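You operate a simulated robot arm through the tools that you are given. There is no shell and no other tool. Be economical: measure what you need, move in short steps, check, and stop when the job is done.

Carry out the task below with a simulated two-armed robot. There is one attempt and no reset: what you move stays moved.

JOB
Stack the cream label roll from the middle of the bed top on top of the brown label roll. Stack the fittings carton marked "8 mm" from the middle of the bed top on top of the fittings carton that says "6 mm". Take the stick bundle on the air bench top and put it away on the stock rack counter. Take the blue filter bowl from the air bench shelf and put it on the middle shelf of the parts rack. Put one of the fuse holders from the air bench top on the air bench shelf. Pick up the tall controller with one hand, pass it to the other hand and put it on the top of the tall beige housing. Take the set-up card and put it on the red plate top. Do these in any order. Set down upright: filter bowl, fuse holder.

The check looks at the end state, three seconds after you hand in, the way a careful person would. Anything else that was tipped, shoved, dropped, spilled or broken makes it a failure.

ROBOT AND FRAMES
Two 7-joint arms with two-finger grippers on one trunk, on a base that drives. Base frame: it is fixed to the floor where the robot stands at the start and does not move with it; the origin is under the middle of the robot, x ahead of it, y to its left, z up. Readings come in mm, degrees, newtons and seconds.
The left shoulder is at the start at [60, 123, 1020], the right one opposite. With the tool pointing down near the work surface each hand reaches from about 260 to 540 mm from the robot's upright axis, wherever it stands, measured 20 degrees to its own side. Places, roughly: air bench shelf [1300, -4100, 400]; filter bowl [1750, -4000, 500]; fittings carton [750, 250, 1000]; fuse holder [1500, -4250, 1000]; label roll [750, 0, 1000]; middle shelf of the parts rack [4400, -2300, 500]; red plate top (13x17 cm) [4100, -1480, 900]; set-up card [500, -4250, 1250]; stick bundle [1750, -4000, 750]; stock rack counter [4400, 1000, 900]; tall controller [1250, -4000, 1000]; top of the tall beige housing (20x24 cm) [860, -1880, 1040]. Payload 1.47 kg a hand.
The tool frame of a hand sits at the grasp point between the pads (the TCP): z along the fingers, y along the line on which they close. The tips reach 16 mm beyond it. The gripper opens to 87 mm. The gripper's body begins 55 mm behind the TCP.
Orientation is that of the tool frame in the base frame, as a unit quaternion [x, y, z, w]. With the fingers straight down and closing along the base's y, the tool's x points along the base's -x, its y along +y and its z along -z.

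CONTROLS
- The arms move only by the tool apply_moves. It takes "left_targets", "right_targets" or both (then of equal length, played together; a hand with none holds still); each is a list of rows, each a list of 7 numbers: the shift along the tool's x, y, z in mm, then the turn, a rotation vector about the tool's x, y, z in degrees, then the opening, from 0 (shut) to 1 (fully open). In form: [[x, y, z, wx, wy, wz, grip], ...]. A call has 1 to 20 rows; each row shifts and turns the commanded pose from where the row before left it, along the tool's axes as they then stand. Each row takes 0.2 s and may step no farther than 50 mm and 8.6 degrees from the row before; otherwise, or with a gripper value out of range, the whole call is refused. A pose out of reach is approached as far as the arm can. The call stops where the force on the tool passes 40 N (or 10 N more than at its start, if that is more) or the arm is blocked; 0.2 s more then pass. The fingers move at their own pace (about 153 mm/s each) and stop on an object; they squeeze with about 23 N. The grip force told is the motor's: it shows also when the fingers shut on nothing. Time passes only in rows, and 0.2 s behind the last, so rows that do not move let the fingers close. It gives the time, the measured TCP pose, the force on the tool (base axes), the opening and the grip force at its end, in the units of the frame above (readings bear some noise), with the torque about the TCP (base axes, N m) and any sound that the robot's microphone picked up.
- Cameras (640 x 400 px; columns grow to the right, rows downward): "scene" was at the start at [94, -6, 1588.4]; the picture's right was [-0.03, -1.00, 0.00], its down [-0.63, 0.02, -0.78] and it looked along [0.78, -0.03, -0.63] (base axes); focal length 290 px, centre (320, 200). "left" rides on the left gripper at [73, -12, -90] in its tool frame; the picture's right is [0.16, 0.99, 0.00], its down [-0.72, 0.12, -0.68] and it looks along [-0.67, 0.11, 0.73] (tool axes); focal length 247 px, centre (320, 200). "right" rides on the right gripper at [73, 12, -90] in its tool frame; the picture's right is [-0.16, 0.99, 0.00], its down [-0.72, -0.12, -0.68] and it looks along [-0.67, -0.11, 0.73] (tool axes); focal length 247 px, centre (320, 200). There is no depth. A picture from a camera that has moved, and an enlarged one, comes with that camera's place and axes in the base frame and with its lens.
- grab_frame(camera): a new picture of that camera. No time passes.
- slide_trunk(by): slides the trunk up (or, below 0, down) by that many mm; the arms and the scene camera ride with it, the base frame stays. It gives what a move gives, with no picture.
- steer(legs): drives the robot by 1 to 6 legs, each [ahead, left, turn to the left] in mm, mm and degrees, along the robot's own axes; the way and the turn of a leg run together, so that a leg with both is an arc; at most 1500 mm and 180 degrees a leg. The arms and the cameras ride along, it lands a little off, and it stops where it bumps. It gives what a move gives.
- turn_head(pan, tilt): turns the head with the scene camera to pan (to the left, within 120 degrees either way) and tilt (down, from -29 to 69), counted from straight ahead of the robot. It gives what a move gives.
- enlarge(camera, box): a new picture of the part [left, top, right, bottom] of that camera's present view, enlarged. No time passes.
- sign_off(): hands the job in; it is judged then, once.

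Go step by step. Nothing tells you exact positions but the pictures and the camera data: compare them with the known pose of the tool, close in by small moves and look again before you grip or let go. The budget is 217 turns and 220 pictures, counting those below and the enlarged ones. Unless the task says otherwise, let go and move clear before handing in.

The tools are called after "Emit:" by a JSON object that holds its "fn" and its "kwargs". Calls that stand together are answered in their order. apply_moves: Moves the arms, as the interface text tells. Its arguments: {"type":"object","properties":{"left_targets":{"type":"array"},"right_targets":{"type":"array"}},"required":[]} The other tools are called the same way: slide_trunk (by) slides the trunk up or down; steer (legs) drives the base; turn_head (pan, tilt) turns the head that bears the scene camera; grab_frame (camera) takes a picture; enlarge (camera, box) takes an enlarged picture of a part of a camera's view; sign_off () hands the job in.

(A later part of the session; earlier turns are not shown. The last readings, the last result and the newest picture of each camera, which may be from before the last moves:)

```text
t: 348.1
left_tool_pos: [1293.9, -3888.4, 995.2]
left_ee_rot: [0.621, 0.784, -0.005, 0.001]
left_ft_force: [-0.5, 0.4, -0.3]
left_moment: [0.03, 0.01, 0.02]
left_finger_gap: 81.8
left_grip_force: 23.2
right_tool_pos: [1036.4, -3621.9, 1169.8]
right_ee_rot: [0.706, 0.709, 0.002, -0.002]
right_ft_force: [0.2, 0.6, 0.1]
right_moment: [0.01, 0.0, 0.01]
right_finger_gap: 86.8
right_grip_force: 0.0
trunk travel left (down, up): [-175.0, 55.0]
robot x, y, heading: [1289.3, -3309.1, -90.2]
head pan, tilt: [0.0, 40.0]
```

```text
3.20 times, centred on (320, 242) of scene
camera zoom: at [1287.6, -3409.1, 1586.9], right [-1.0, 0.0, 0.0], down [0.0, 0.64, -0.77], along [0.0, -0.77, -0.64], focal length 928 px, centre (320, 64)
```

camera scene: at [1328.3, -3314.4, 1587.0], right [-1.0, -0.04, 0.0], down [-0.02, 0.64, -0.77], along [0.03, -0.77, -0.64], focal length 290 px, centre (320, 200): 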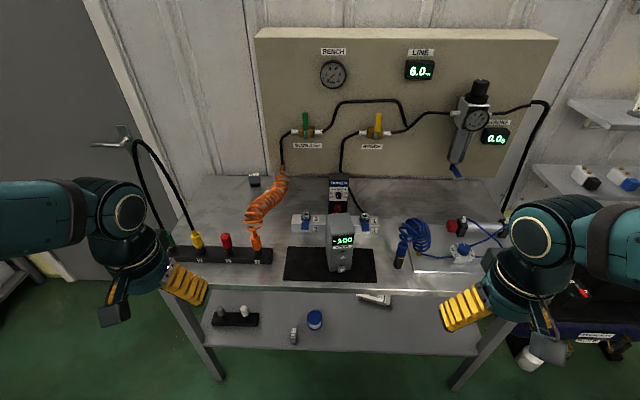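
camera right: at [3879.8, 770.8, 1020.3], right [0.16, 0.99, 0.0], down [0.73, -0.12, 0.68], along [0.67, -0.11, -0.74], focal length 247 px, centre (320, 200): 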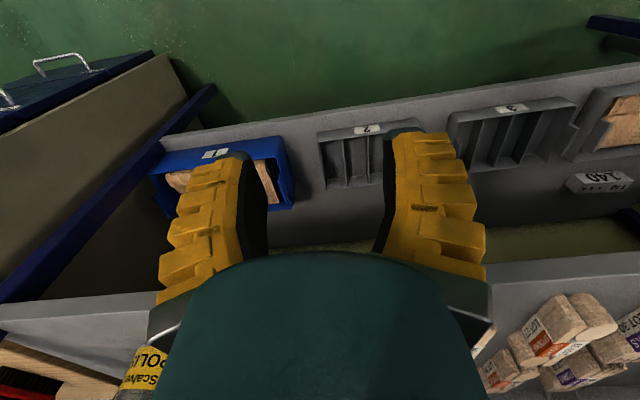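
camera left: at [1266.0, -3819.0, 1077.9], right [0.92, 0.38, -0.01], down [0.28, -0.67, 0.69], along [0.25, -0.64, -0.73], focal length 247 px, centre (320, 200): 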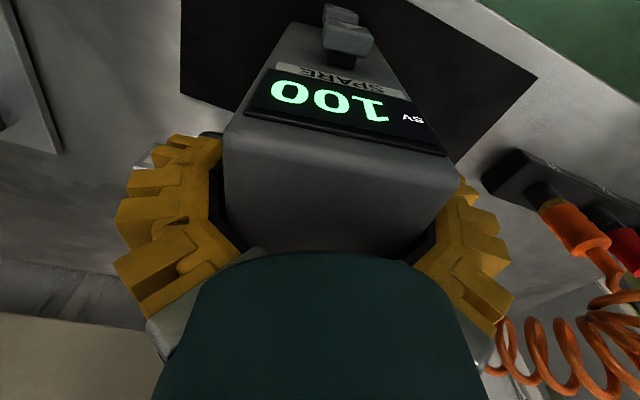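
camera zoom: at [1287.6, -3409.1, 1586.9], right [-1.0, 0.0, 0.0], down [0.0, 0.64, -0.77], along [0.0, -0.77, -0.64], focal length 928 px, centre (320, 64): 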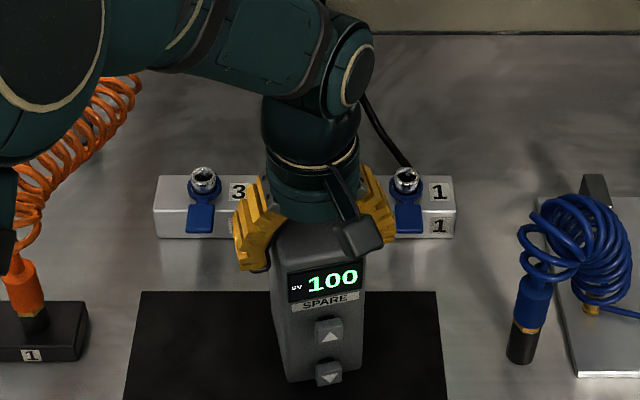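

Emit:
{"fn": "apply_moves", "kwargs": {"left_targets": [[0, 0, -25, 0, 0, 0, 0], [0, 0, -25, 0, 0, 0, 0], [0, 0, -20, 0, 0, 0, 0], [0, 0, 0, 0, 0, 0, 0]]}}

Emit:
{"fn": "enlarge", "kwargs": {"camera": "scene", "box": [220, 160, 420, 285]}}

```text
t: 349.1
left_tool_pos: [1296.3, -3888.4, 1067.8]
left_ee_rot: [0.621, 0.784, -0.006, 0.0]
left_ft_force: [0.6, 0.0, -3.7]
left_moment: [-0.03, 0.04, 0.0]
left_finger_gap: 72.1
left_grip_force: 22.9
right_tool_pos: [1036.4, -3621.6, 1170.0]
right_ee_rot: [0.705, 0.709, 0.003, -0.002]
right_ft_force: [-0.2, -0.2, -0.5]
right_moment: [0.02, 0.0, 0.02]
right_finger_gap: 86.8
right_grip_force: 0.0
trunk travel left (down, up): [-175.0, 55.0]
robot x, y, heading: [1290.4, -3313.5, -89.9]
head pan, tilt: [0.0, 40.0]
```

```text
3.20 times, centred on (320, 222) of scene
camera zoom: at [1287.7, -3409.4, 1586.9], right [-1.0, 0.0, 0.0], down [0.0, 0.64, -0.77], along [0.0, -0.77, -0.64], focal length 928 px, centre (320, 128)
```

zoom: 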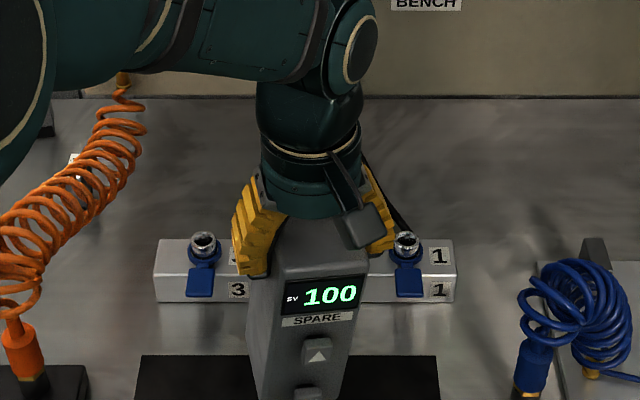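

It's lifted (3.7 N), though it may hang slightly tilted. I'll look at the whole object.

Emit:
{"fn": "enlarge", "kwargs": {"camera": "scene", "box": [240, 210, 400, 310]}}

Emit:
{"fn": "grab_frame", "kwargs": {"camera": "left"}}

```text
4.00 times, centred on (320, 260) of scene
camera zoom: at [1287.7, -3409.4, 1586.9], right [-1.0, 0.0, 0.0], down [0.0, 0.64, -0.77], along [0.0, -0.77, -0.64], focal length 1160 px, centre (320, -40)
```

zoom: 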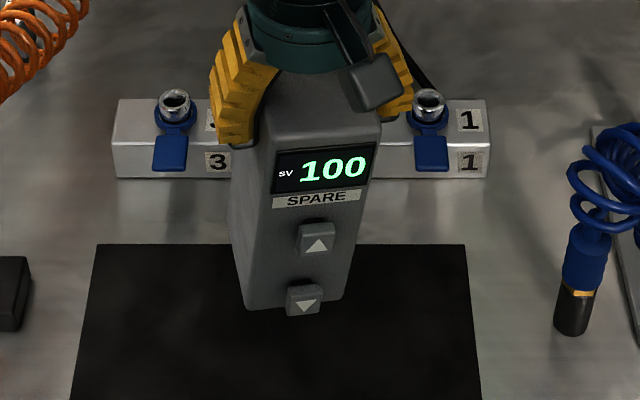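

```text
48 pictures are left
camera left: at [1267.4, -3820.7, 1157.0], right [0.92, 0.38, -0.01], down [0.28, -0.67, 0.69], along [0.25, -0.64, -0.73], focal length 247 px, centre (320, 200)
```

left: 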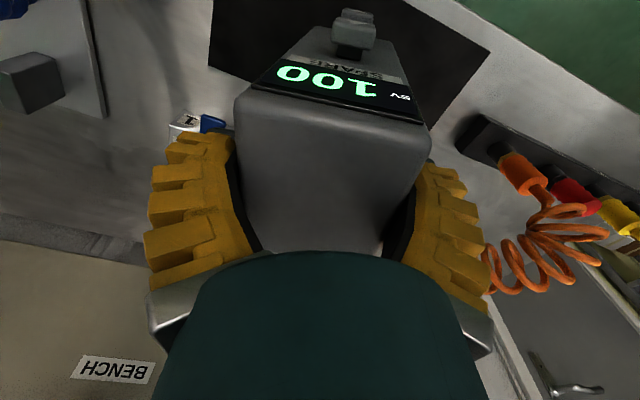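

The controller hangs about 8° off vertical. I'll set it back on the mat so it levels, then regrip now that the yaw is matched.

Emit:
{"fn": "apply_moves", "kwargs": {"left_targets": [[0, 0, 25, 0, 0, 0, 0], [0, 0, 25, 0, 0, 0, 0], [0, 0, 8, 0, 0, 0, 0], [0, 0, 4, 0, 0, 0, 0], [0, 0, 0, 0, 0, 0, 0]]}}

```text
t: 350.3
left_tool_pos: [1295.3, -3890.4, 1008.2]
left_ee_rot: [0.621, 0.784, -0.009, 0.003]
left_ft_force: [4.5, -7.2, 28.4]
left_moment: [0.1, 0.07, -0.04]
left_finger_gap: 73.0
left_grip_force: 22.8
right_tool_pos: [1036.9, -3620.5, 1171.3]
right_ee_rot: [0.705, 0.709, 0.002, 0.0]
right_ft_force: [0.1, 1.2, 0.1]
right_moment: [0.0, -0.01, 0.0]
right_finger_gap: 86.9
right_grip_force: 0.0
trunk travel left (down, up): [-175.0, 55.0]
robot x, y, heading: [1289.0, -3312.7, -89.7]
head pan, tilt: [0.0, 40.0]
```

Emit:
{"fn": "apply_moves", "kwargs": {"left_targets": [[0, 0, -2, 0, 0, 0, 0.9], [0, 0, 0, 0, 0, 0, 1], [0, 0, 0, 0, 0, 0, 1], [0, 0, 0, 0, 0, 0, 1]]}}

Emit:
{"fn": "grab_frame", "kwargs": {"camera": "left"}}

Emit:
{"fn": "enlarge", "kwargs": {"camera": "scene", "box": [240, 210, 400, 310]}}

```text
t: 351.3
left_tool_pos: [1294.5, -3890.1, 1006.4]
left_ee_rot: [0.62, 0.785, -0.006, 0.0]
left_ft_force: [0.6, 1.9, -0.2]
left_moment: [0.03, 0.03, 0.01]
left_finger_gap: 87.4
left_grip_force: 0.1
right_tool_pos: [1036.0, -3620.9, 1169.9]
right_ee_rot: [0.706, 0.709, 0.002, -0.002]
right_ft_force: [0.0, -0.3, -0.8]
right_moment: [-0.01, -0.03, -0.03]
right_finger_gap: 87.1
right_grip_force: 0.0
trunk travel left (down, up): [-175.0, 55.0]
robot x, y, heading: [1289.6, -3313.8, -89.8]
head pan, tilt: [0.0, 40.0]
```

```text
47 pictures are left
camera left: at [1266.1, -3821.0, 1096.0], right [0.92, 0.38, -0.01], down [0.28, -0.67, 0.69], along [0.25, -0.64, -0.73], focal length 247 px, centre (320, 200)
```

left: 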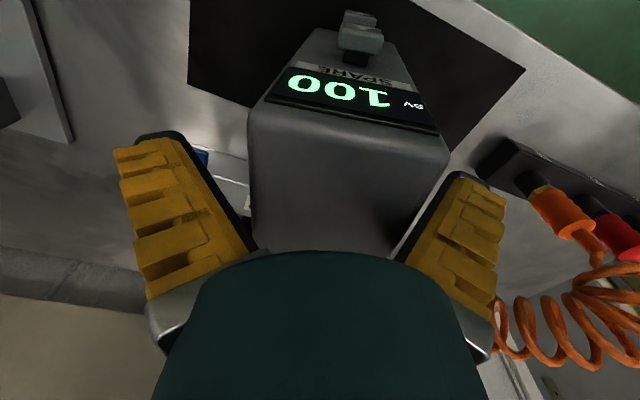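

```text
4.00 times, centred on (320, 260) of scene
camera zoom: at [1287.9, -3408.6, 1587.0], right [-1.0, 0.0, 0.0], down [0.0, 0.64, -0.77], along [0.0, -0.77, -0.64], focal length 1160 px, centre (320, -40)
```

zoom: 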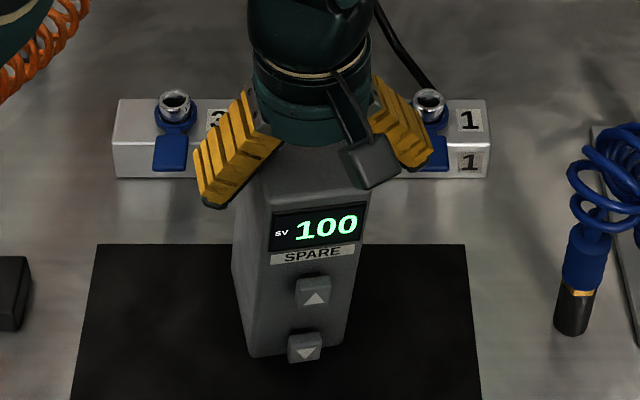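

It's standing level again, and the hand is centred within a few millimetres (controller yaw ≈11°). I'll lower 14 mm, trim the yaw and regrip.

Emit:
{"fn": "apply_moves", "kwargs": {"left_targets": [[0, 3, 7, 0, 0, 2, 1], [0, 0, 7, 0, 0, 0, 1], [0, 0, 0, 0, 0, 0, 0.85], [0, 0, 0, 0, 0, 0, 0.7], [0, 0, 0, 0, 0, 0, 0.4], [0, 0, 0, 0, 0, 0, 0], [0, 0, 0, 0, 0, 0, 0]]}}

Emit:
{"fn": "apply_moves", "kwargs": {"left_targets": [[0, 0, -20, 0, 0, 0, 0], [0, 0, -25, 0, 0, 0, 0], [0, 0, -25, 0, 0, 0, 0], [0, 0, 0, 0, 0, 0, 0]]}}

Emit:
{"fn": "enlarge", "kwargs": {"camera": "scene", "box": [240, 210, 400, 310]}}

```text
t: 352.9
left_tool_pos: [1298.1, -3888.8, 992.9]
left_ee_rot: [0.634, 0.774, -0.007, 0.001]
left_ft_force: [1.0, -1.4, 8.8]
left_moment: [0.0, 0.25, 0.05]
left_finger_gap: 81.5
left_grip_force: 23.3
right_tool_pos: [1036.4, -3621.0, 1170.0]
right_ee_rot: [0.705, 0.709, 0.002, -0.001]
right_ft_force: [-0.3, -0.5, -0.4]
right_moment: [-0.02, -0.01, -0.01]
right_finger_gap: 86.8
right_grip_force: 0.0
trunk travel left (down, up): [-175.0, 55.0]
robot x, y, heading: [1288.7, -3311.7, -89.9]
head pan, tilt: [0.0, 40.0]
```

```text
t: 353.9
left_tool_pos: [1298.6, -3889.5, 1061.7]
left_ee_rot: [0.634, 0.773, -0.006, 0.001]
left_ft_force: [1.3, 0.3, -3.8]
left_moment: [-0.02, 0.06, 0.01]
left_finger_gap: 72.6
left_grip_force: 23.4
right_tool_pos: [1036.8, -3620.5, 1170.4]
right_ee_rot: [0.705, 0.709, 0.002, -0.002]
right_ft_force: [-1.1, 0.4, -1.0]
right_moment: [0.02, 0.02, 0.0]
right_finger_gap: 86.7
right_grip_force: 0.1
trunk travel left (down, up): [-175.0, 55.0]
robot x, y, heading: [1288.3, -3311.9, -89.9]
head pan, tilt: [0.0, 40.0]
```

```text
4.00 times, centred on (320, 260) of scene
camera zoom: at [1287.8, -3409.3, 1586.9], right [-1.0, 0.0, 0.0], down [0.0, 0.64, -0.77], along [0.0, -0.77, -0.64], focal length 1160 px, centre (320, -40)
```

zoom: 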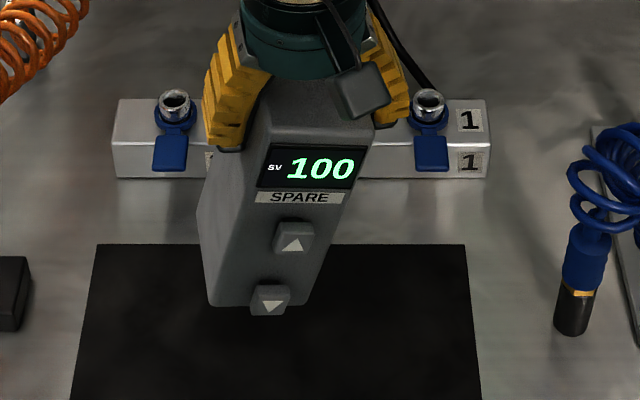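

The tilt comes from how the pads seat near the top; the other hand's flush grip on the lower body should level it. I'll bring the right hand in from my side, tilted 50° with matching yaw, toward the lower half of the controller.

Emit:
{"fn": "apply_moves", "kwargs": {"right_targets": [[-10, 40, 20, 0, 0, 0, 1], [-10, 40, 20, 0, 0, 0, 1], [-10, 40, 20, 0, 0, 0, 1], [-10, 40, 20, 0, 0, 0, 1], [-12, 10, 0, 0, -8.3, 0, 1], [-12, 10, 1.7, 0, -8.3, 0, 1], [-11.5, 10, 3.5, 0, -8.3, 0, 1], [-10.9, 10, 5, 0, -8.3, 0, 1], [-10, 10, 6.5, 0, -8.3, 0, 1], [-8.9, 10, 8, 0, -8.3, 0, 1], [0, 0, 0, -4.4, 0, -3.7, 1], [0, 0, 0, -4.4, 0, -3.7, 1]]}}

Emit:
{"fn": "grab_frame", "kwargs": {"camera": "right"}}

```text
t: 356.5
left_tool_pos: [1298.0, -3889.3, 1061.9]
left_ee_rot: [0.634, 0.773, -0.006, 0.001]
left_ft_force: [0.1, -0.6, -4.3]
left_moment: [-0.03, 0.03, 0.03]
left_finger_gap: 72.2
left_grip_force: 23.1
right_tool_pos: [1269.2, -3751.2, 1092.6]
right_ee_rot: [0.574, 0.705, -0.263, 0.324]
right_ft_force: [-1.0, 0.1, -0.3]
right_moment: [0.03, -0.01, -0.01]
right_finger_gap: 87.1
right_grip_force: 0.1
right hand out of reach, approached as far as the arm can: row 9, 10, 11, 12
trunk travel left (down, up): [-175.0, 55.0]
robot x, y, heading: [1290.9, -3311.7, -90.0]
head pan, tilt: [0.0, 40.0]
```

```text
44 pictures are left
camera right: at [1256.5, -3637.0, 1095.4], right [0.99, 0.1, 0.12], down [-0.12, 0.02, 0.99], along [0.1, -0.99, 0.03], focal length 247 px, centre (320, 200)
```

right: 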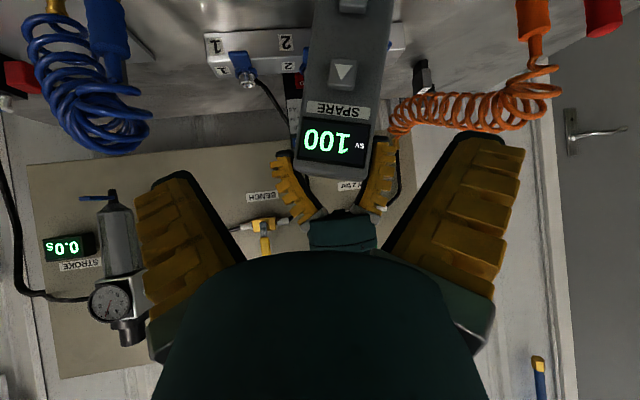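

The view confirms the controller hangs 14° off vertical. I'll rotate the left hand 14° to make it vertical, and advance the right hand along its axis toward the lower body.

Emit:
{"fn": "apply_moves", "kwargs": {"left_targets": [[0, 0, 0, 7, 0, 0, 0], [0, 0, 0, 7, 0, 0, 0], [0, 0, 0, 0, 0, 0, 0]], "right_targets": [[0, 0, 0, 0, 0, 0, 1], [0, 0, 35, 0, 0, 0, 1], [0, 0, 40, 0, 0, 0, 1]]}}

Emit:
{"fn": "grab_frame", "kwargs": {"camera": "right"}}

```text
t: 357.3
left_tool_pos: [1297.2, -3890.3, 1061.0]
left_ee_rot: [0.629, 0.767, -0.101, -0.076]
left_ft_force: [-1.2, -0.3, -4.1]
left_moment: [0.0, -0.02, -0.01]
left_finger_gap: 71.6
left_grip_force: 23.1
right_tool_pos: [1276.2, -3809.0, 1043.9]
right_ee_rot: [0.574, 0.704, -0.264, 0.324]
right_ft_force: [-0.6, -0.2, 0.2]
right_moment: [0.01, 0.01, 0.0]
right_finger_gap: 87.0
right_grip_force: 0.0
trunk travel left (down, up): [-175.0, 55.0]
robot x, y, heading: [1291.9, -3309.6, -90.0]
head pan, tilt: [0.0, 40.0]
```

```text
43 pictures are left
camera right: at [1265.5, -3694.6, 1045.9], right [0.99, 0.1, 0.12], down [-0.12, 0.02, 0.99], along [0.1, -0.99, 0.03], focal length 247 px, centre (320, 200)
```

right: 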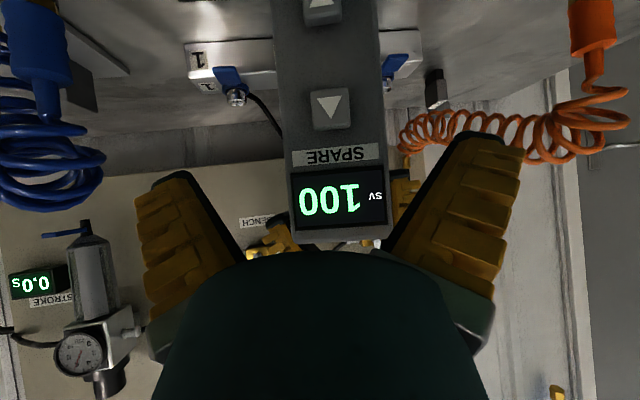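

The controller is now nearly vertical. I'll shift 8 mm left, advance around its lower body and take a look before closing.

Emit:
{"fn": "apply_moves", "kwargs": {"right_targets": [[4.4, 4, 33, 0, 0, 0, 1], [4.4, 4, 33, 0, 0, 0, 1], [4.4, 0, 33, 0, 0, 0, 1], [0, 0, 0, 0, 0, 0, 1]]}}

Emit:
{"fn": "grab_frame", "kwargs": {"camera": "right"}}

```text
t: 358.3
left_tool_pos: [1299.2, -3889.3, 1062.9]
left_ee_rot: [0.629, 0.767, -0.102, -0.075]
left_ft_force: [5.1, -10.8, 2.0]
left_moment: [0.12, 0.02, -0.08]
left_finger_gap: 65.2
left_grip_force: 23.6
right_tool_pos: [1300.4, -3871.5, 972.2]
right_ee_rot: [0.574, 0.704, -0.264, 0.324]
right_ft_force: [-4.9, 11.9, -5.7]
right_moment: [-1.0, -0.49, -0.04]
right_finger_gap: 86.8
right_grip_force: 0.2
trunk travel left (down, up): [-175.0, 55.0]
robot x, y, heading: [1289.3, -3310.6, -89.9]
head pan, tilt: [0.0, 40.0]
```

```text
42 pictures are left
camera right: at [1288.7, -3756.4, 974.3], right [0.99, 0.1, 0.12], down [-0.12, 0.02, 0.99], along [0.09, -0.99, 0.03], focal length 247 px, centre (320, 200)
```

right: 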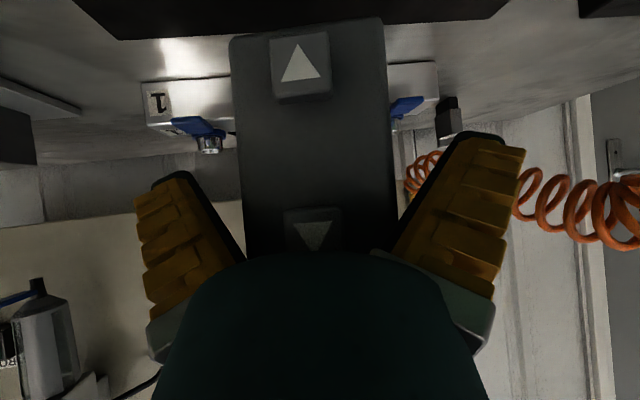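

The controller now sits flush in the left grip too (65 mm), and the right fingers flank its lower body. Closing the right hand.

Emit:
{"fn": "apply_moves", "kwargs": {"right_targets": [[0, 0, -3, 0, 0, 0, 0.8], [0, 0, 0, 0, 0, 0, 0.6], [0, 0, 0, 0, 0, 0, 0], [0, 0, 0, 0, 0, 0, 0], [0, 0, 0, 0, 0, 0, 0]]}}

```text
t: 359.5
left_tool_pos: [1298.2, -3888.3, 1061.9]
left_ee_rot: [0.63, 0.767, -0.1, -0.076]
left_ft_force: [11.3, -7.2, 12.0]
left_moment: [0.16, -0.47, -0.1]
left_finger_gap: 64.8
left_grip_force: 22.6
right_tool_pos: [1299.6, -3868.6, 973.5]
right_ee_rot: [0.574, 0.704, -0.264, 0.325]
right_ft_force: [-11.1, 6.2, -12.3]
right_moment: [-0.42, -0.55, -0.09]
right_finger_gap: 77.0
right_grip_force: 22.4
trunk travel left (down, up): [-175.0, 55.0]
robot x, y, heading: [1287.5, -3313.7, -89.8]
head pan, tilt: [0.0, 40.0]
```

The gap mismatch (77 vs 65) shows the controller is now aligned with the rolled left hand rather than vertical. I'll reopen the right hand, back it off, and roll the left hand back upright.

Emit:
{"fn": "apply_moves", "kwargs": {"left_targets": [[0, 0, 0, 0, 0, 0, 0], [0, 0, 0, 0, 0, 0, 0], [0, 0, 0, 0, 0, 0, 0], [0, 0, 0, 0, 0, 0, 0], [0, 0, 0, -7.2, 0, 0, 0], [0, 0, 0, -7.2, 0, 0, 0], [0, 0, 0, 0, 0, 0, 0]], "right_targets": [[0, 0, 0, 0, 0, 0, 1], [0, 0, 0, 0, 0, 0, 1], [0, 0, -30, 0, 0, 0, 1], [0, 0, -40, 0, 0, 0, 1], [0, 0, 0, 0, 0, 0, 1], [0, 10, 0, 0, 0, 0, 1], [0, 10, 0, 0, 0, 0, 1]]}}

Emit:
{"fn": "grab_frame", "kwargs": {"camera": "right"}}

```text
t: 361.1
left_tool_pos: [1297.7, -3889.1, 1060.5]
left_ee_rot: [0.634, 0.773, -0.002, 0.004]
left_ft_force: [-0.3, 0.3, -0.8]
left_moment: [-0.01, 0.04, -0.05]
left_finger_gap: 0.0
left_grip_force: 22.8
right_tool_pos: [1309.0, -3810.5, 1018.6]
right_ee_rot: [0.574, 0.704, -0.264, 0.325]
right_ft_force: [1.0, -0.5, -0.1]
right_moment: [0.02, -0.04, 0.01]
right_finger_gap: 86.9
right_grip_force: 0.0
trunk travel left (down, up): [-175.0, 55.0]
robot x, y, heading: [1288.9, -3309.4, -89.6]
head pan, tilt: [0.0, 40.0]
```

```text
41 pictures are left
camera right: at [1297.5, -3696.9, 1020.1], right [0.99, 0.1, 0.12], down [-0.12, 0.02, 0.99], along [0.1, -0.99, 0.03], focal length 247 px, centre (320, 200)
```

right: 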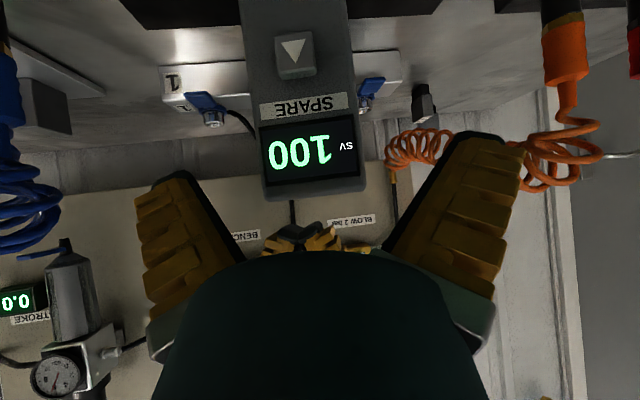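

The left grip was too shallow and the controller slipped off, but it dropped just a few centimetres and is standing upright on the mat. New order: the right hand picks it from the front at mid-height, then the left takes it from above. First I'll raise the left hand clear and bring the right hand around it.

Emit:
{"fn": "apply_moves", "kwargs": {"left_targets": [[0, 0, -30, 0, 0, 0, 0.5], [0, 0, -30, 0, 0, 0, 1], [0, 0, -20, 0, 0, 0, 1], [0, 0, 0, 0, 0, 0, 1], [0, 0, 0, 0, 0, 0, 1], [0, 0, 0, 0, 0, 0, 1]], "right_targets": [[0, -8, 0, 0, 0, 0, 1], [6.5, 0, 28.4, 0, 0, 0, 1], [6.5, 0, 28.4, 0, 0, 0, 1], [6.5, 0, 28.4, 0, 0, 0, 1], [6, 0, 26, 0, 0, 0, 1], [0, 0, 0, 0, 0, 0, 1]]}}

Emit:
{"fn": "grab_frame", "kwargs": {"camera": "right"}}

```text
t: 362.3
left_tool_pos: [1299.0, -3887.5, 1140.7]
left_ee_rot: [0.634, 0.773, -0.003, 0.004]
left_ft_force: [0.5, 0.1, -0.1]
left_moment: [-0.01, 0.01, 0.01]
left_finger_gap: 87.0
left_grip_force: 0.0
right_tool_pos: [1312.8, -3871.9, 941.1]
right_ee_rot: [0.574, 0.701, -0.268, 0.327]
right_ft_force: [-3.5, 3.6, 6.4]
right_moment: [-0.09, -0.02, -0.05]
right_finger_gap: 87.8
right_grip_force: 0.0
trunk travel left (down, up): [-175.0, 55.0]
robot x, y, heading: [1286.0, -3312.1, -89.9]
head pan, tilt: [0.0, 40.0]
stopped in row 5 (right hand): the force on the tool passed its limit at 47 N (the readings are from after the stop); the commanded pose is now the measured one
```

```text
40 pictures are left
camera right: at [1301.6, -3757.5, 942.6], right [0.99, 0.1, 0.12], down [-0.12, 0.03, 0.99], along [0.09, -0.99, 0.05], focal length 247 px, centre (320, 200)
```

right: 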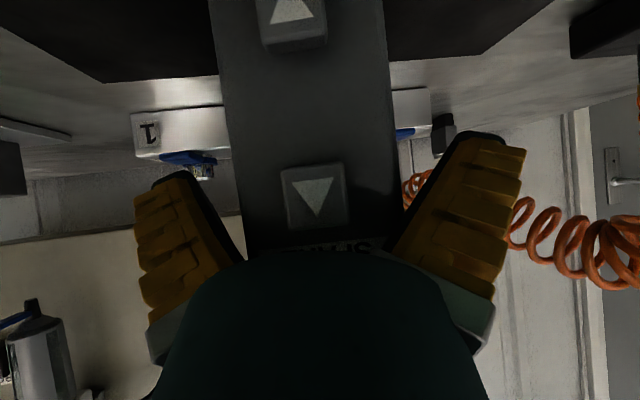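

The palm touched the front button, so this is as deep as it goes. Backing off 3 mm and closing.

Emit:
{"fn": "apply_moves", "kwargs": {"right_targets": [[0, -1, -3, 0, 0, 0, 0.9], [0, 0, 0, 0, 0, 0, 0.7], [0, 0, 0, 0, 0, 0, 0.3], [0, 0, 0, 0, 0, 0, 0], [0, 0, 0, 0, 0, 0, 0]]}}

```text
t: 363.5
left_tool_pos: [1298.3, -3887.8, 1140.1]
left_ee_rot: [0.634, 0.773, -0.003, 0.004]
left_ft_force: [0.5, -0.4, 0.1]
left_moment: [0.01, 0.01, -0.02]
left_finger_gap: 87.1
left_grip_force: 0.1
right_tool_pos: [1313.0, -3871.0, 943.4]
right_ee_rot: [0.572, 0.702, -0.268, 0.329]
right_ft_force: [3.9, 1.5, 2.3]
right_moment: [-0.08, -0.33, 0.15]
right_finger_gap: 75.0
right_grip_force: 22.8
trunk travel left (down, up): [-175.0, 55.0]
robot x, y, heading: [1291.1, -3310.6, -89.9]
head pan, tilt: [0.0, 40.0]
```

Gripped at 75 mm. I'll lift it about 50 mm and check its attitude.

Emit:
{"fn": "apply_moves", "kwargs": {"right_targets": [[-13, 0, -11, 0, 0, 0, 0], [-13, 0, -11, 0, 0, 0, 0], [-13, 0, -11, 0, 0, 0, 0], [0, 0, 0, 0, 0, 0, 0]]}}

Emit:
{"fn": "grab_frame", "kwargs": {"camera": "right"}}

Emit:
{"fn": "grab_frame", "kwargs": {"camera": "left"}}

```text
t: 364.5
left_tool_pos: [1298.5, -3889.1, 1139.8]
left_ee_rot: [0.634, 0.773, -0.004, 0.002]
left_ft_force: [-0.8, 0.3, -0.1]
left_moment: [0.03, 0.0, -0.05]
left_finger_gap: 86.6
left_grip_force: 0.1
right_tool_pos: [1310.8, -3870.1, 993.3]
right_ee_rot: [0.573, 0.702, -0.268, 0.327]
right_ft_force: [0.1, 0.2, -3.5]
right_moment: [0.13, 0.0, 0.01]
right_finger_gap: 72.0
right_grip_force: 23.3
trunk travel left (down, up): [-175.0, 55.0]
robot x, y, heading: [1290.3, -3307.5, -89.8]
head pan, tilt: [0.0, 40.0]
```

```text
39 pictures are left
camera right: at [1300.0, -3754.9, 995.6], right [0.99, 0.1, 0.12], down [-0.12, 0.03, 0.99], along [0.09, -0.99, 0.04], focal length 247 px, centre (320, 200)
```

right: 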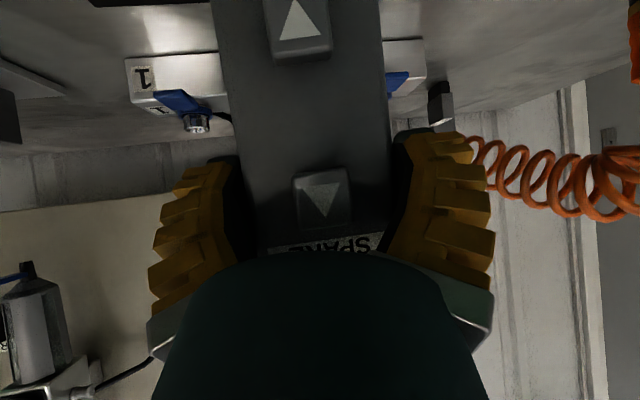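

```text
38 pictures are left
camera left: at [1271.6, -3818.5, 1230.4], right [0.94, 0.35, 0.0], down [0.25, -0.68, 0.69], along [0.24, -0.64, -0.73], focal length 247 px, centre (320, 200)
```

left: 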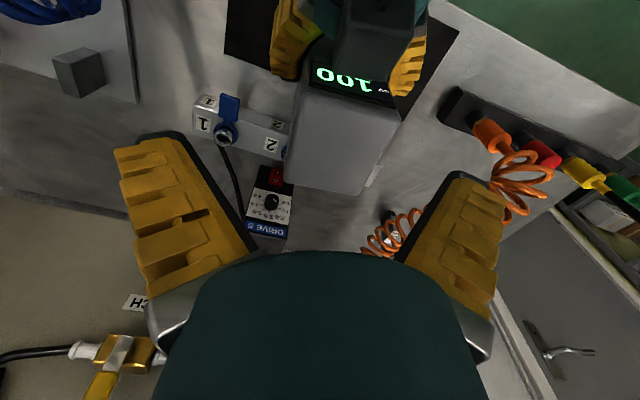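

The right hand now holds it firmly and near vertical, top at z≈1072. I'll bring the left hand down over the top, centred on the right hand's grip line.

Emit:
{"fn": "apply_moves", "kwargs": {"left_targets": [[-16.5, 15.8, 0, 0, 0, 0, 1], [0, 0, 30, 0, 0, 0, 1], [0, 0, 30, 0, 0, 0, 1], [0, 0, 20, 0, 0, 0, 1], [0, 0, 0, 0, 0, 0, 1]]}}

Emit:
{"fn": "grab_frame", "kwargs": {"camera": "left"}}

```text
t: 365.7
left_tool_pos: [1317.5, -3900.9, 1061.8]
left_ee_rot: [0.634, 0.773, -0.003, 0.004]
left_ft_force: [0.4, 0.5, -0.7]
left_moment: [-0.03, 0.0, 0.01]
left_finger_gap: 86.9
left_grip_force: 0.2
right_tool_pos: [1312.1, -3869.9, 994.5]
right_ee_rot: [0.573, 0.702, -0.267, 0.327]
right_ft_force: [0.5, -0.3, -3.8]
right_moment: [0.14, 0.01, 0.03]
right_finger_gap: 72.0
right_grip_force: 23.0
trunk travel left (down, up): [-175.0, 55.0]
robot x, y, heading: [1288.6, -3308.3, -90.0]
head pan, tilt: [0.0, 40.0]
```

```text
37 pictures are left
camera left: at [1290.1, -3830.5, 1152.4], right [0.94, 0.35, 0.0], down [0.25, -0.68, 0.69], along [0.24, -0.64, -0.73], focal length 247 px, centre (320, 200)
```

left: 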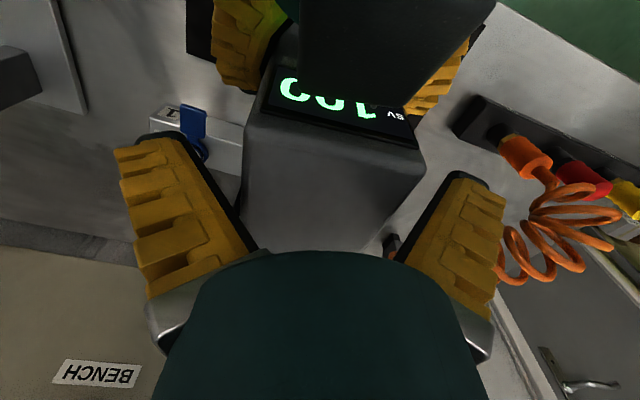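

Emit:
{"fn": "apply_moves", "kwargs": {"left_targets": [[0, 3, 14, 0, 0, 0, 1], [0, 0, 12, 0, 0, 0, 1], [0, 0, 0, 0, 0, 0, 0.85], [0, 0, 0, 0, 0, 0, 0.7], [0, 0, 0, 0, 0, 0, 0.3], [0, 0, 0, 0, 0, 0, 0], [0, 0, 0, 0, 0, 0, 0]]}}

```text
t: 367.3
left_tool_pos: [1320.2, -3901.6, 1035.1]
left_ee_rot: [0.635, 0.773, -0.003, 0.003]
left_ft_force: [0.9, -17.0, 13.4]
left_moment: [0.2, 0.21, -0.04]
left_finger_gap: 82.9
left_grip_force: 22.7
right_tool_pos: [1311.3, -3869.9, 993.3]
right_ee_rot: [0.572, 0.702, -0.267, 0.328]
right_ft_force: [-0.8, 17.9, -17.9]
right_moment: [-0.38, -0.1, 0.14]
right_finger_gap: 71.4
right_grip_force: 22.9
trunk travel left (down, up): [-175.0, 55.0]
robot x, y, heading: [1289.2, -3312.4, -90.1]
head pan, tilt: [0.0, 40.0]
```

The left fingers are probably closing onto the right fingers rather than the controller. I'll reopen, raise the left hand 14 mm, move it slightly further back, and close again.

Emit:
{"fn": "apply_moves", "kwargs": {"left_targets": [[0, 0, 0, 0, 0, 0, 1], [0, 0, 0, 0, 0, 0, 1], [-6, 0, -14, 0, 0, 0, 1], [0, 0, 0, 0, 0, 0, 0.85], [0, 0, 0, 0, 0, 0, 0.6], [0, 0, 0, 0, 0, 0, 0], [0, 0, 0, 0, 0, 0, 0]]}}

Emit:
{"fn": "grab_frame", "kwargs": {"camera": "left"}}

Emit:
{"fn": "enlarge", "kwargs": {"camera": "scene", "box": [240, 190, 400, 290]}}

```text
t: 368.9
left_tool_pos: [1320.4, -3905.4, 1049.5]
left_ee_rot: [0.634, 0.773, -0.003, 0.004]
left_ft_force: [-4.2, 2.4, 0.4]
left_moment: [0.06, -0.14, -0.01]
left_finger_gap: 75.2
left_grip_force: 23.1
right_tool_pos: [1311.9, -3870.0, 994.4]
right_ee_rot: [0.572, 0.702, -0.268, 0.329]
right_ft_force: [4.1, -1.3, -0.4]
right_moment: [0.04, 0.36, 0.15]
right_finger_gap: 70.3
right_grip_force: 22.8
trunk travel left (down, up): [-175.0, 55.0]
robot x, y, heading: [1288.7, -3308.3, -89.9]
head pan, tilt: [0.0, 40.0]
```

```text
36 pictures are left
camera left: at [1294.3, -3836.2, 1139.3], right [0.94, 0.35, 0.0], down [0.25, -0.68, 0.69], along [0.24, -0.64, -0.73], focal length 247 px, centre (320, 200)
```

left: 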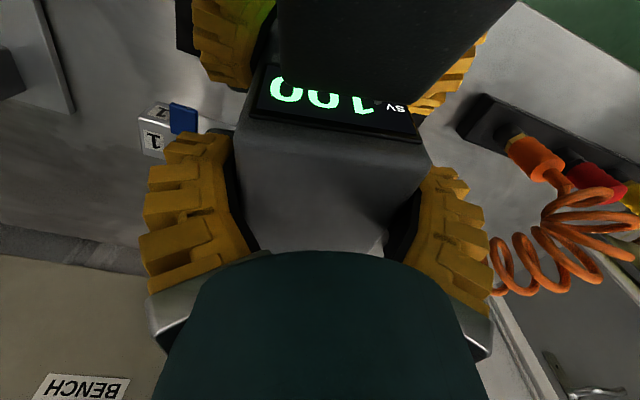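

```text
4.00 times, centred on (320, 240) of scene
camera zoom: at [1287.7, -3409.0, 1587.0], right [-1.0, 0.0, 0.0], down [0.0, 0.64, -0.77], along [0.0, -0.77, -0.64], focal length 1160 px, centre (320, 40)
```

zoom: 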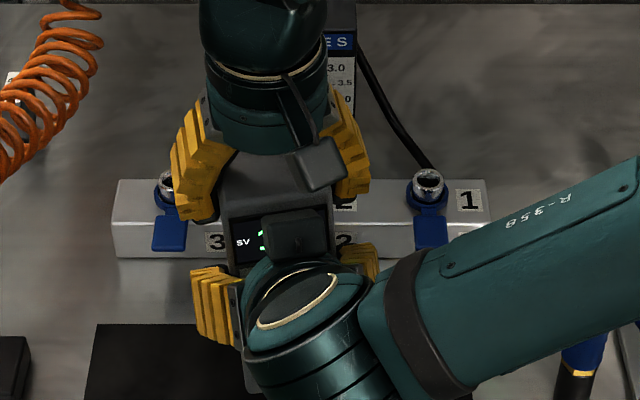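

The controller's yaw is about 6°, while my hands are at 11°. I'll reopen the left hand a little, turn it 5.5° to match, and close flush.

Emit:
{"fn": "apply_moves", "kwargs": {"left_targets": [[0, 0, 0, 0, 0, 0, 1], [0, 0, 0, 0, 0, 0, 1], [0, -2, 0, 0, 0, 5.5, 1], [0, 0, 0, 0, 0, 0, 0.8], [0, 0, 0, 0, 0, 0, 0.5], [0, 0, 0, 0, 0, 0, 0], [0, 0, 0, 0, 0, 0, 0]]}}

```text
t: 370.5
left_tool_pos: [1319.5, -3908.0, 1049.2]
left_ee_rot: [0.67, 0.742, -0.001, 0.004]
left_ft_force: [5.3, -1.5, -0.1]
left_moment: [0.04, -0.05, -0.02]
left_finger_gap: 75.0
left_grip_force: 23.0
right_tool_pos: [1312.3, -3870.4, 994.4]
right_ee_rot: [0.573, 0.702, -0.268, 0.327]
right_ft_force: [-3.8, 1.6, -2.5]
right_moment: [-0.12, -0.15, -0.14]
right_finger_gap: 69.8
right_grip_force: 23.2
trunk travel left (down, up): [-175.0, 55.0]
robot x, y, heading: [1287.0, -3309.1, -90.0]
head pan, tilt: [0.0, 40.0]
```

Both hands hold it now. To make a true pass (left → right), I'll briefly open the right hand so the left carries it alone, then close the right hand again.

Emit:
{"fn": "apply_moves", "kwargs": {"right_targets": [[0, 0, 0, 0, 0, 0, 0.95], [0, 0, 0, 0, 0, 0, 0.95], [0, 0, 0, 0, 0, 0, 0.95]]}}

Emit:
{"fn": "grab_frame", "kwargs": {"camera": "right"}}

```text
t: 371.3
left_tool_pos: [1319.2, -3907.6, 1049.1]
left_ee_rot: [0.67, 0.742, -0.003, 0.002]
left_ft_force: [0.8, 0.7, 0.0]
left_moment: [-0.04, 0.01, -0.01]
left_finger_gap: 72.7
left_grip_force: 23.0
right_tool_pos: [1312.2, -3870.1, 993.7]
right_ee_rot: [0.573, 0.702, -0.267, 0.328]
right_ft_force: [0.2, 0.3, -0.2]
right_moment: [-0.02, 0.02, 0.01]
right_finger_gap: 83.8
right_grip_force: 0.6
trunk travel left (down, up): [-175.0, 55.0]
robot x, y, heading: [1292.2, -3313.7, -89.9]
head pan, tilt: [0.0, 40.0]
```

```text
34 pictures are left
camera right: at [1300.0, -3755.0, 995.7], right [0.99, 0.1, 0.12], down [-0.12, 0.03, 0.99], along [0.09, -0.99, 0.04], focal length 247 px, centre (320, 200)
```

right: 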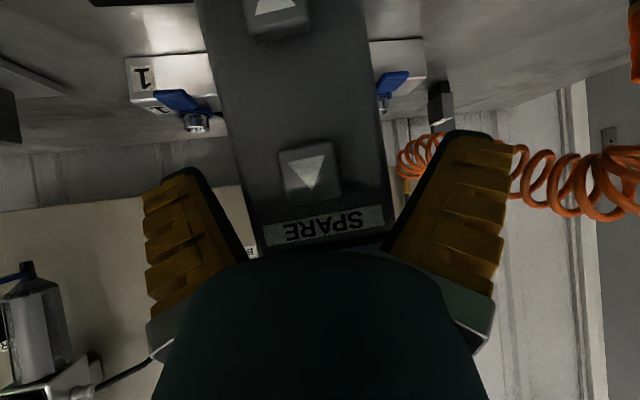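

The left hand holds it alone. Now the right hand closes and the left lets go.

Emit:
{"fn": "apply_moves", "kwargs": {"right_targets": [[0, 0, 0, 0, 0, 0, 0.7], [0, 0, 0, 0, 0, 0, 0.4], [0, 0, 0, 0, 0, 0, 0], [0, 0, 0, 0, 0, 0, 0], [0, 0, 0, 0, 0, 0, 0]]}}

Emit:
{"fn": "apply_moves", "kwargs": {"left_targets": [[0, 0, 0, 0, 0, 0, 0.9], [0, 0, 0, 0, 0, 0, 1], [0, 0, 0, 0, 0, 0, 1], [0, 0, -25, 0, 0, 0, 1], [0, 0, -35, 0, 0, 0, 1], [0, 0, -35, 0, 0, 0, 1], [0, 0, -20, 0, 0, 6, 1]]}}

Emit:
{"fn": "grab_frame", "kwargs": {"camera": "right"}}

```text
t: 372.5
left_tool_pos: [1319.6, -3907.4, 1049.6]
left_ee_rot: [0.671, 0.742, -0.003, 0.005]
left_ft_force: [5.1, -1.3, 1.8]
left_moment: [0.12, -0.1, 0.08]
left_finger_gap: 72.6
left_grip_force: 23.2
right_tool_pos: [1310.6, -3870.5, 994.2]
right_ee_rot: [0.573, 0.702, -0.267, 0.328]
right_ft_force: [-4.3, 0.9, -1.9]
right_moment: [-0.01, -0.05, -0.27]
right_finger_gap: 70.0
right_grip_force: 22.7
trunk travel left (down, up): [-175.0, 55.0]
robot x, y, heading: [1290.1, -3312.1, -90.0]
head pan, tilt: [0.0, 40.0]
```

```text
t: 374.1
left_tool_pos: [1318.7, -3907.3, 1165.8]
left_ee_rot: [0.709, 0.706, -0.003, 0.004]
left_ft_force: [-0.2, -0.7, 0.2]
left_moment: [-0.02, 0.0, -0.02]
left_finger_gap: 87.0
left_grip_force: 0.0
right_tool_pos: [1312.3, -3869.2, 995.3]
right_ee_rot: [0.573, 0.702, -0.266, 0.328]
right_ft_force: [0.4, 0.3, 0.7]
right_moment: [0.12, 0.03, -0.01]
right_finger_gap: 69.9
right_grip_force: 23.1
trunk travel left (down, up): [-175.0, 55.0]
robot x, y, heading: [1286.9, -3311.7, -89.6]
head pan, tilt: [0.0, 40.0]
```

```text
33 pictures are left
camera right: at [1300.0, -3754.9, 995.7], right [0.99, 0.1, 0.12], down [-0.12, 0.03, 0.99], along [0.09, -0.99, 0.04], focal length 247 px, centre (320, 200)
```

right: 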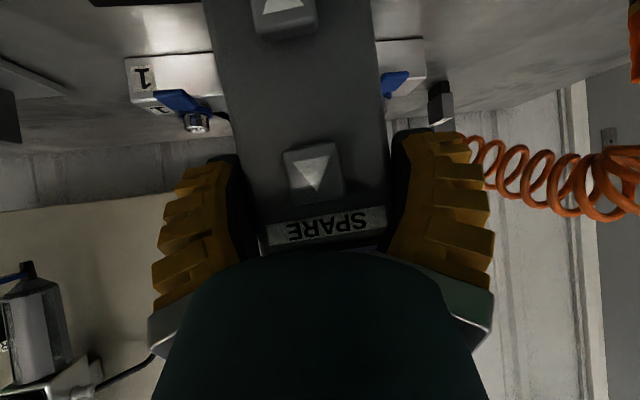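

The right hand has it. I'll move the left hand away, lift the controller clear and back off from the bench.

Emit:
{"fn": "apply_moves", "kwargs": {"left_targets": [[20, 40, 0, 0, 0, 0, 1], [20, 40, 0, 0, 0, 0, 1], [20, 40, 0, 0, 0, 0, 1], [30, 35, 0, 0, 0, 0, 1], [30, 30, 0, 0, 0, 0, 1], [30, 20, 0, 0, 0, 0, 1], [30, 10, 0, 0, 0, 0, 1]], "right_targets": [[0, 0, 0, 0, 0, 0, 0], [0, 0, 0, 0, 0, 0, 0], [0, 0, 0, 0, 0, 0, 0], [-12, 0, -10, 0, 0, 0, 0], [-12, 0, -10, 0, 0, 0, 0], [-15, 0, -13, 0, 0, 0, 0], [-15, 0, -13, 0, 0, 0, 0]]}}

Emit:
{"fn": "steer", "kwargs": {"legs": [[-160, 0, 0]]}}

Emit:
{"fn": "grab_frame", "kwargs": {"camera": "scene"}}

```text
t: 375.7
left_tool_pos: [1533.7, -3725.9, 1163.6]
left_ee_rot: [0.709, 0.706, -0.004, 0.005]
left_ft_force: [0.2, 0.5, -0.3]
left_moment: [-0.05, 0.01, 0.01]
left_finger_gap: 87.2
left_grip_force: 0.0
right_tool_pos: [1311.0, -3868.2, 1066.5]
right_ee_rot: [0.573, 0.703, -0.266, 0.328]
right_ft_force: [0.0, 0.2, -4.0]
right_moment: [0.11, 0.0, 0.03]
right_finger_gap: 69.8
right_grip_force: 22.9
trunk travel left (down, up): [-175.0, 55.0]
robot x, y, heading: [1287.4, -3306.1, -89.9]
head pan, tilt: [0.0, 40.0]
```

```text
t: 377.1
left_tool_pos: [1534.6, -3568.9, 1164.0]
left_ee_rot: [0.707, 0.707, -0.003, 0.005]
left_ft_force: [0.1, 1.0, -0.2]
left_moment: [-0.06, -0.01, 0.0]
left_finger_gap: 87.1
left_grip_force: 0.0
right_tool_pos: [1313.2, -3711.2, 1064.2]
right_ee_rot: [0.573, 0.702, -0.268, 0.328]
right_ft_force: [0.4, 0.3, -4.8]
right_moment: [0.11, 0.03, 0.02]
right_finger_gap: 69.8
right_grip_force: 23.0
trunk travel left (down, up): [-175.0, 55.0]
robot x, y, heading: [1287.8, -3153.4, -89.7]
head pan, tilt: [0.0, 40.0]
```

```text
32 pictures are left
camera scene: at [1287.6, -3249.8, 1587.1], right [-1.0, 0.0, 0.0], down [0.0, 0.64, -0.77], along [0.0, -0.77, -0.64], focal length 290 px, centre (320, 200)
```

scene: 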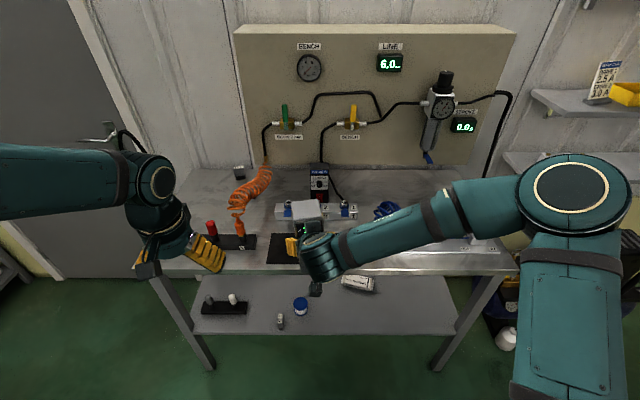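

The controller is held firmly in the right hand. On the way to the housing I'll collect the set-up card, so first a close look at it.

Emit:
{"fn": "steer", "kwargs": {"legs": [[0, -800, 0]]}}

Emit:
{"fn": "turn_head", "kwargs": {"pan": 0, "tilt": 22}}

Emit:
{"fn": "enlarge", "kwargs": {"camera": "scene", "box": [280, 100, 480, 225]}}

```text
t: 384.5
left_tool_pos: [729.7, -3572.7, 1163.3]
left_ee_rot: [0.706, 0.708, -0.002, 0.004]
left_ft_force: [-0.5, -0.3, -0.3]
left_moment: [-0.01, 0.0, -0.01]
left_finger_gap: 86.9
left_grip_force: 0.1
right_tool_pos: [509.6, -3716.7, 1064.6]
right_ee_rot: [0.57, 0.704, -0.267, 0.329]
right_ft_force: [0.9, -0.4, -4.3]
right_moment: [0.13, 0.03, 0.03]
right_finger_gap: 69.8
right_grip_force: 23.3
trunk travel left (down, up): [-175.0, 55.0]
robot x, y, heading: [484.6, -3158.4, -89.9]
head pan, tilt: [0.0, 40.0]
```

```text
t: 385.4
left_tool_pos: [729.4, -3572.5, 1162.8]
left_ee_rot: [0.705, 0.709, -0.002, 0.004]
left_ft_force: [0.2, -0.2, 0.6]
left_moment: [-0.02, 0.0, -0.01]
left_finger_gap: 87.2
left_grip_force: 0.0
right_tool_pos: [509.8, -3717.0, 1064.9]
right_ee_rot: [0.571, 0.704, -0.267, 0.328]
right_ft_force: [0.0, -0.2, -3.7]
right_moment: [0.11, 0.03, 0.03]
right_finger_gap: 69.7
right_grip_force: 22.8
trunk travel left (down, up): [-175.0, 55.0]
robot x, y, heading: [482.4, -3155.5, -89.6]
head pan, tilt: [0.0, 22.0]
```

```text
3.20 times, centred on (380, 162) of scene
camera zoom: at [482.1, -3263.9, 1615.1], right [-1.0, -0.01, 0.0], down [0.0, 0.38, -0.93], along [0.01, -0.93, -0.38], focal length 928 px, centre (128, 320)
```

zoom: 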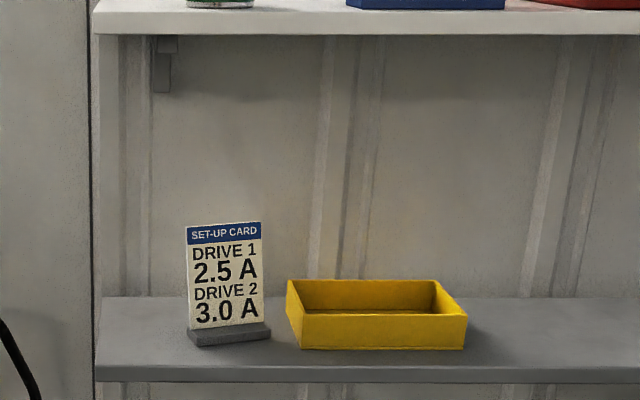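

I now have the card located: about 81 mm wide in a foot at (388,-4186), on a shelf at z≈1207. Holding the controller would get in the way there, so I'll deliver the controller to the beige housing first, going via the aisle at x≈-250.

Emit:
{"fn": "steer", "kwargs": {"legs": [[0, -730, 0], [0, 0, 89.6], [0, 1270, 0]]}}

Emit:
{"fn": "turn_head", "kwargs": {"pan": 0, "tilt": 30}}

Emit:
{"fn": "grab_frame", "kwargs": {"camera": "scene"}}

```text
t: 406.8
left_tool_pos: [157.7, -1658.9, 1162.9]
left_ee_rot: [-0.006, 1.0, 0.001, 0.004]
left_ft_force: [0.0, -0.9, 1.2]
left_moment: [0.01, 0.0, -0.01]
left_finger_gap: 86.8
left_grip_force: 0.1
right_tool_pos: [304.8, -1877.6, 1065.0]
right_ee_rot: [-0.099, 0.901, 0.046, 0.42]
right_ft_force: [0.4, 0.3, -4.6]
right_moment: [-0.02, 0.16, -0.04]
right_finger_gap: 69.0
right_grip_force: 23.1
trunk travel left (down, up): [-175.0, 55.0]
robot x, y, heading: [-254.1, -1910.3, 0.9]
head pan, tilt: [0.0, 22.0]
```

```text
t: 407.5
left_tool_pos: [157.9, -1658.2, 1162.6]
left_ee_rot: [-0.006, 1.0, 0.002, 0.004]
left_ft_force: [0.0, -0.2, 0.6]
left_moment: [0.02, -0.02, -0.03]
left_finger_gap: 86.9
left_grip_force: 0.1
right_tool_pos: [304.5, -1876.9, 1065.3]
right_ee_rot: [-0.099, 0.9, 0.046, 0.421]
right_ft_force: [-0.3, -0.1, -3.6]
right_moment: [-0.03, 0.11, 0.01]
right_finger_gap: 68.8
right_grip_force: 23.0
trunk travel left (down, up): [-175.0, 55.0]
robot x, y, heading: [-253.6, -1911.3, 1.1]
head pan, tilt: [0.0, 30.0]
```

```text
30 pictures are left
camera scene: at [-156.0, -1911.5, 1602.4], right [0.02, -1.0, 0.0], down [-0.5, -0.01, -0.87], along [0.87, 0.02, -0.5], focal length 290 px, centre (320, 200)
```

scene: 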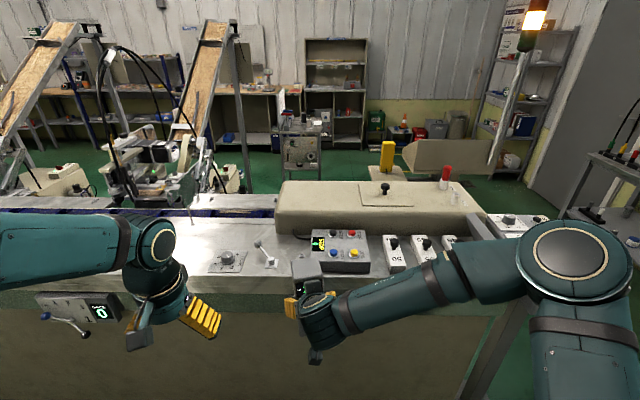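

Emit:
{"fn": "enlarge", "kwargs": {"camera": "scene", "box": [260, 150, 500, 300]}}

```text
2.67 times, centred on (380, 225) of scene
camera zoom: at [-156.0, -1911.5, 1602.4], right [0.02, -1.0, 0.0], down [-0.5, -0.01, -0.87], along [0.87, 0.02, -0.5], focal length 773 px, centre (160, 133)
```

zoom: 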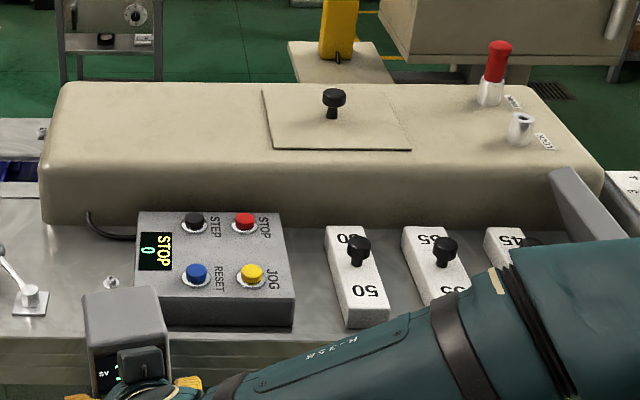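

The target spot is the block's free top left of the lid: x 735–975, y -2040 to -1750, z≈1045. I'll raise the controller and drive up to the bed.

Emit:
{"fn": "apply_moves", "kwargs": {"right_targets": [[-24, 0, -20, 0, 0, 0, 0], [-24, 0, -20, 0, 0, 0, 0], [-24, 0, -20, 0, 0, 0, 0], [-24, 0, -20, 0, 0, 0, 0], [0, 0, 0, 0, 0, 0, 0]]}}

Emit:
{"fn": "steer", "kwargs": {"legs": [[0, 0, -1], [432, 0, 0]]}}

Emit:
{"fn": "turn_head", "kwargs": {"pan": 0, "tilt": 45}}

Emit:
{"fn": "grab_frame", "kwargs": {"camera": "scene"}}

Emit:
{"fn": "grab_frame", "kwargs": {"camera": "right"}}

```text
t: 408.7
left_tool_pos: [158.4, -1658.2, 1163.1]
left_ee_rot: [-0.007, 1.0, 0.001, 0.005]
left_ft_force: [-0.5, 0.1, -0.6]
left_moment: [0.02, 0.0, 0.01]
left_finger_gap: 86.9
left_grip_force: 0.0
right_tool_pos: [305.6, -1876.0, 1190.3]
right_ee_rot: [-0.1, 0.901, 0.047, 0.42]
right_ft_force: [0.7, -0.3, -3.6]
right_moment: [-0.02, 0.13, 0.02]
right_finger_gap: 68.8
right_grip_force: 22.8
trunk travel left (down, up): [-175.0, 55.0]
robot x, y, heading: [-253.8, -1914.1, 1.2]
head pan, tilt: [0.0, 30.0]
```

```text
t: 411.7
left_tool_pos: [593.7, -1667.4, 1163.2]
left_ee_rot: [0.003, 1.0, 0.001, 0.005]
left_ft_force: [-0.1, -0.5, 0.7]
left_moment: [-0.01, 0.01, 0.0]
left_finger_gap: 86.7
left_grip_force: 0.0
right_tool_pos: [738.3, -1886.2, 1188.2]
right_ee_rot: [-0.091, 0.902, 0.042, 0.42]
right_ft_force: [0.0, -0.1, -3.8]
right_moment: [-0.02, 0.12, 0.03]
right_finger_gap: 68.8
right_grip_force: 22.9
trunk travel left (down, up): [-175.0, 55.0]
robot x, y, heading: [175.1, -1910.2, -0.2]
head pan, tilt: [0.0, 30.0]
```

```text
t: 412.4
left_tool_pos: [592.8, -1666.3, 1163.9]
left_ee_rot: [0.003, 1.0, 0.0, 0.005]
left_ft_force: [0.1, -0.3, 0.1]
left_moment: [-0.04, 0.01, 0.0]
left_finger_gap: 86.9
left_grip_force: 0.0
right_tool_pos: [736.1, -1887.6, 1190.1]
right_ee_rot: [-0.09, 0.902, 0.042, 0.421]
right_ft_force: [0.1, -0.2, -3.4]
right_moment: [-0.04, 0.12, 0.01]
right_finger_gap: 68.8
right_grip_force: 23.1
trunk travel left (down, up): [-175.0, 55.0]
robot x, y, heading: [175.6, -1909.7, 0.0]
head pan, tilt: [0.0, 45.0]
```

```text
28 pictures are left
camera scene: at [265.4, -1913.6, 1579.8], right [0.0, -1.0, 0.0], down [-0.71, 0.0, -0.71], along [0.71, 0.0, -0.71], focal length 290 px, centre (320, 200)
```

scene: 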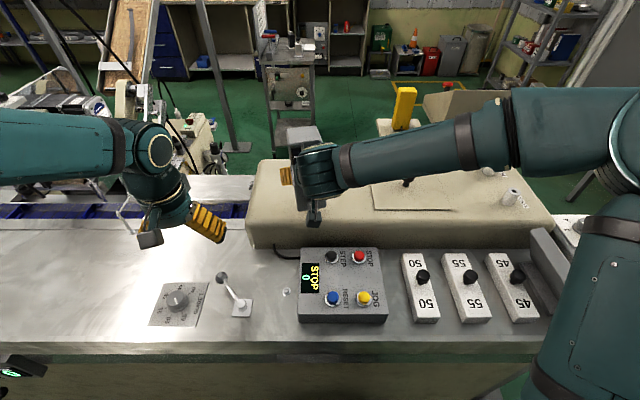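

```text
27 pictures are left
camera right: at [621.0, -1898.8, 1190.7], right [-0.1, 0.99, 0.12], down [-0.03, -0.12, 0.99], along [0.99, 0.09, 0.04], focal length 247 px, centre (320, 200)
```

right: 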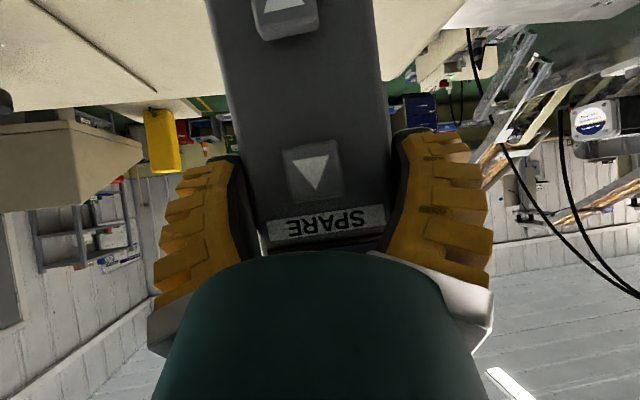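

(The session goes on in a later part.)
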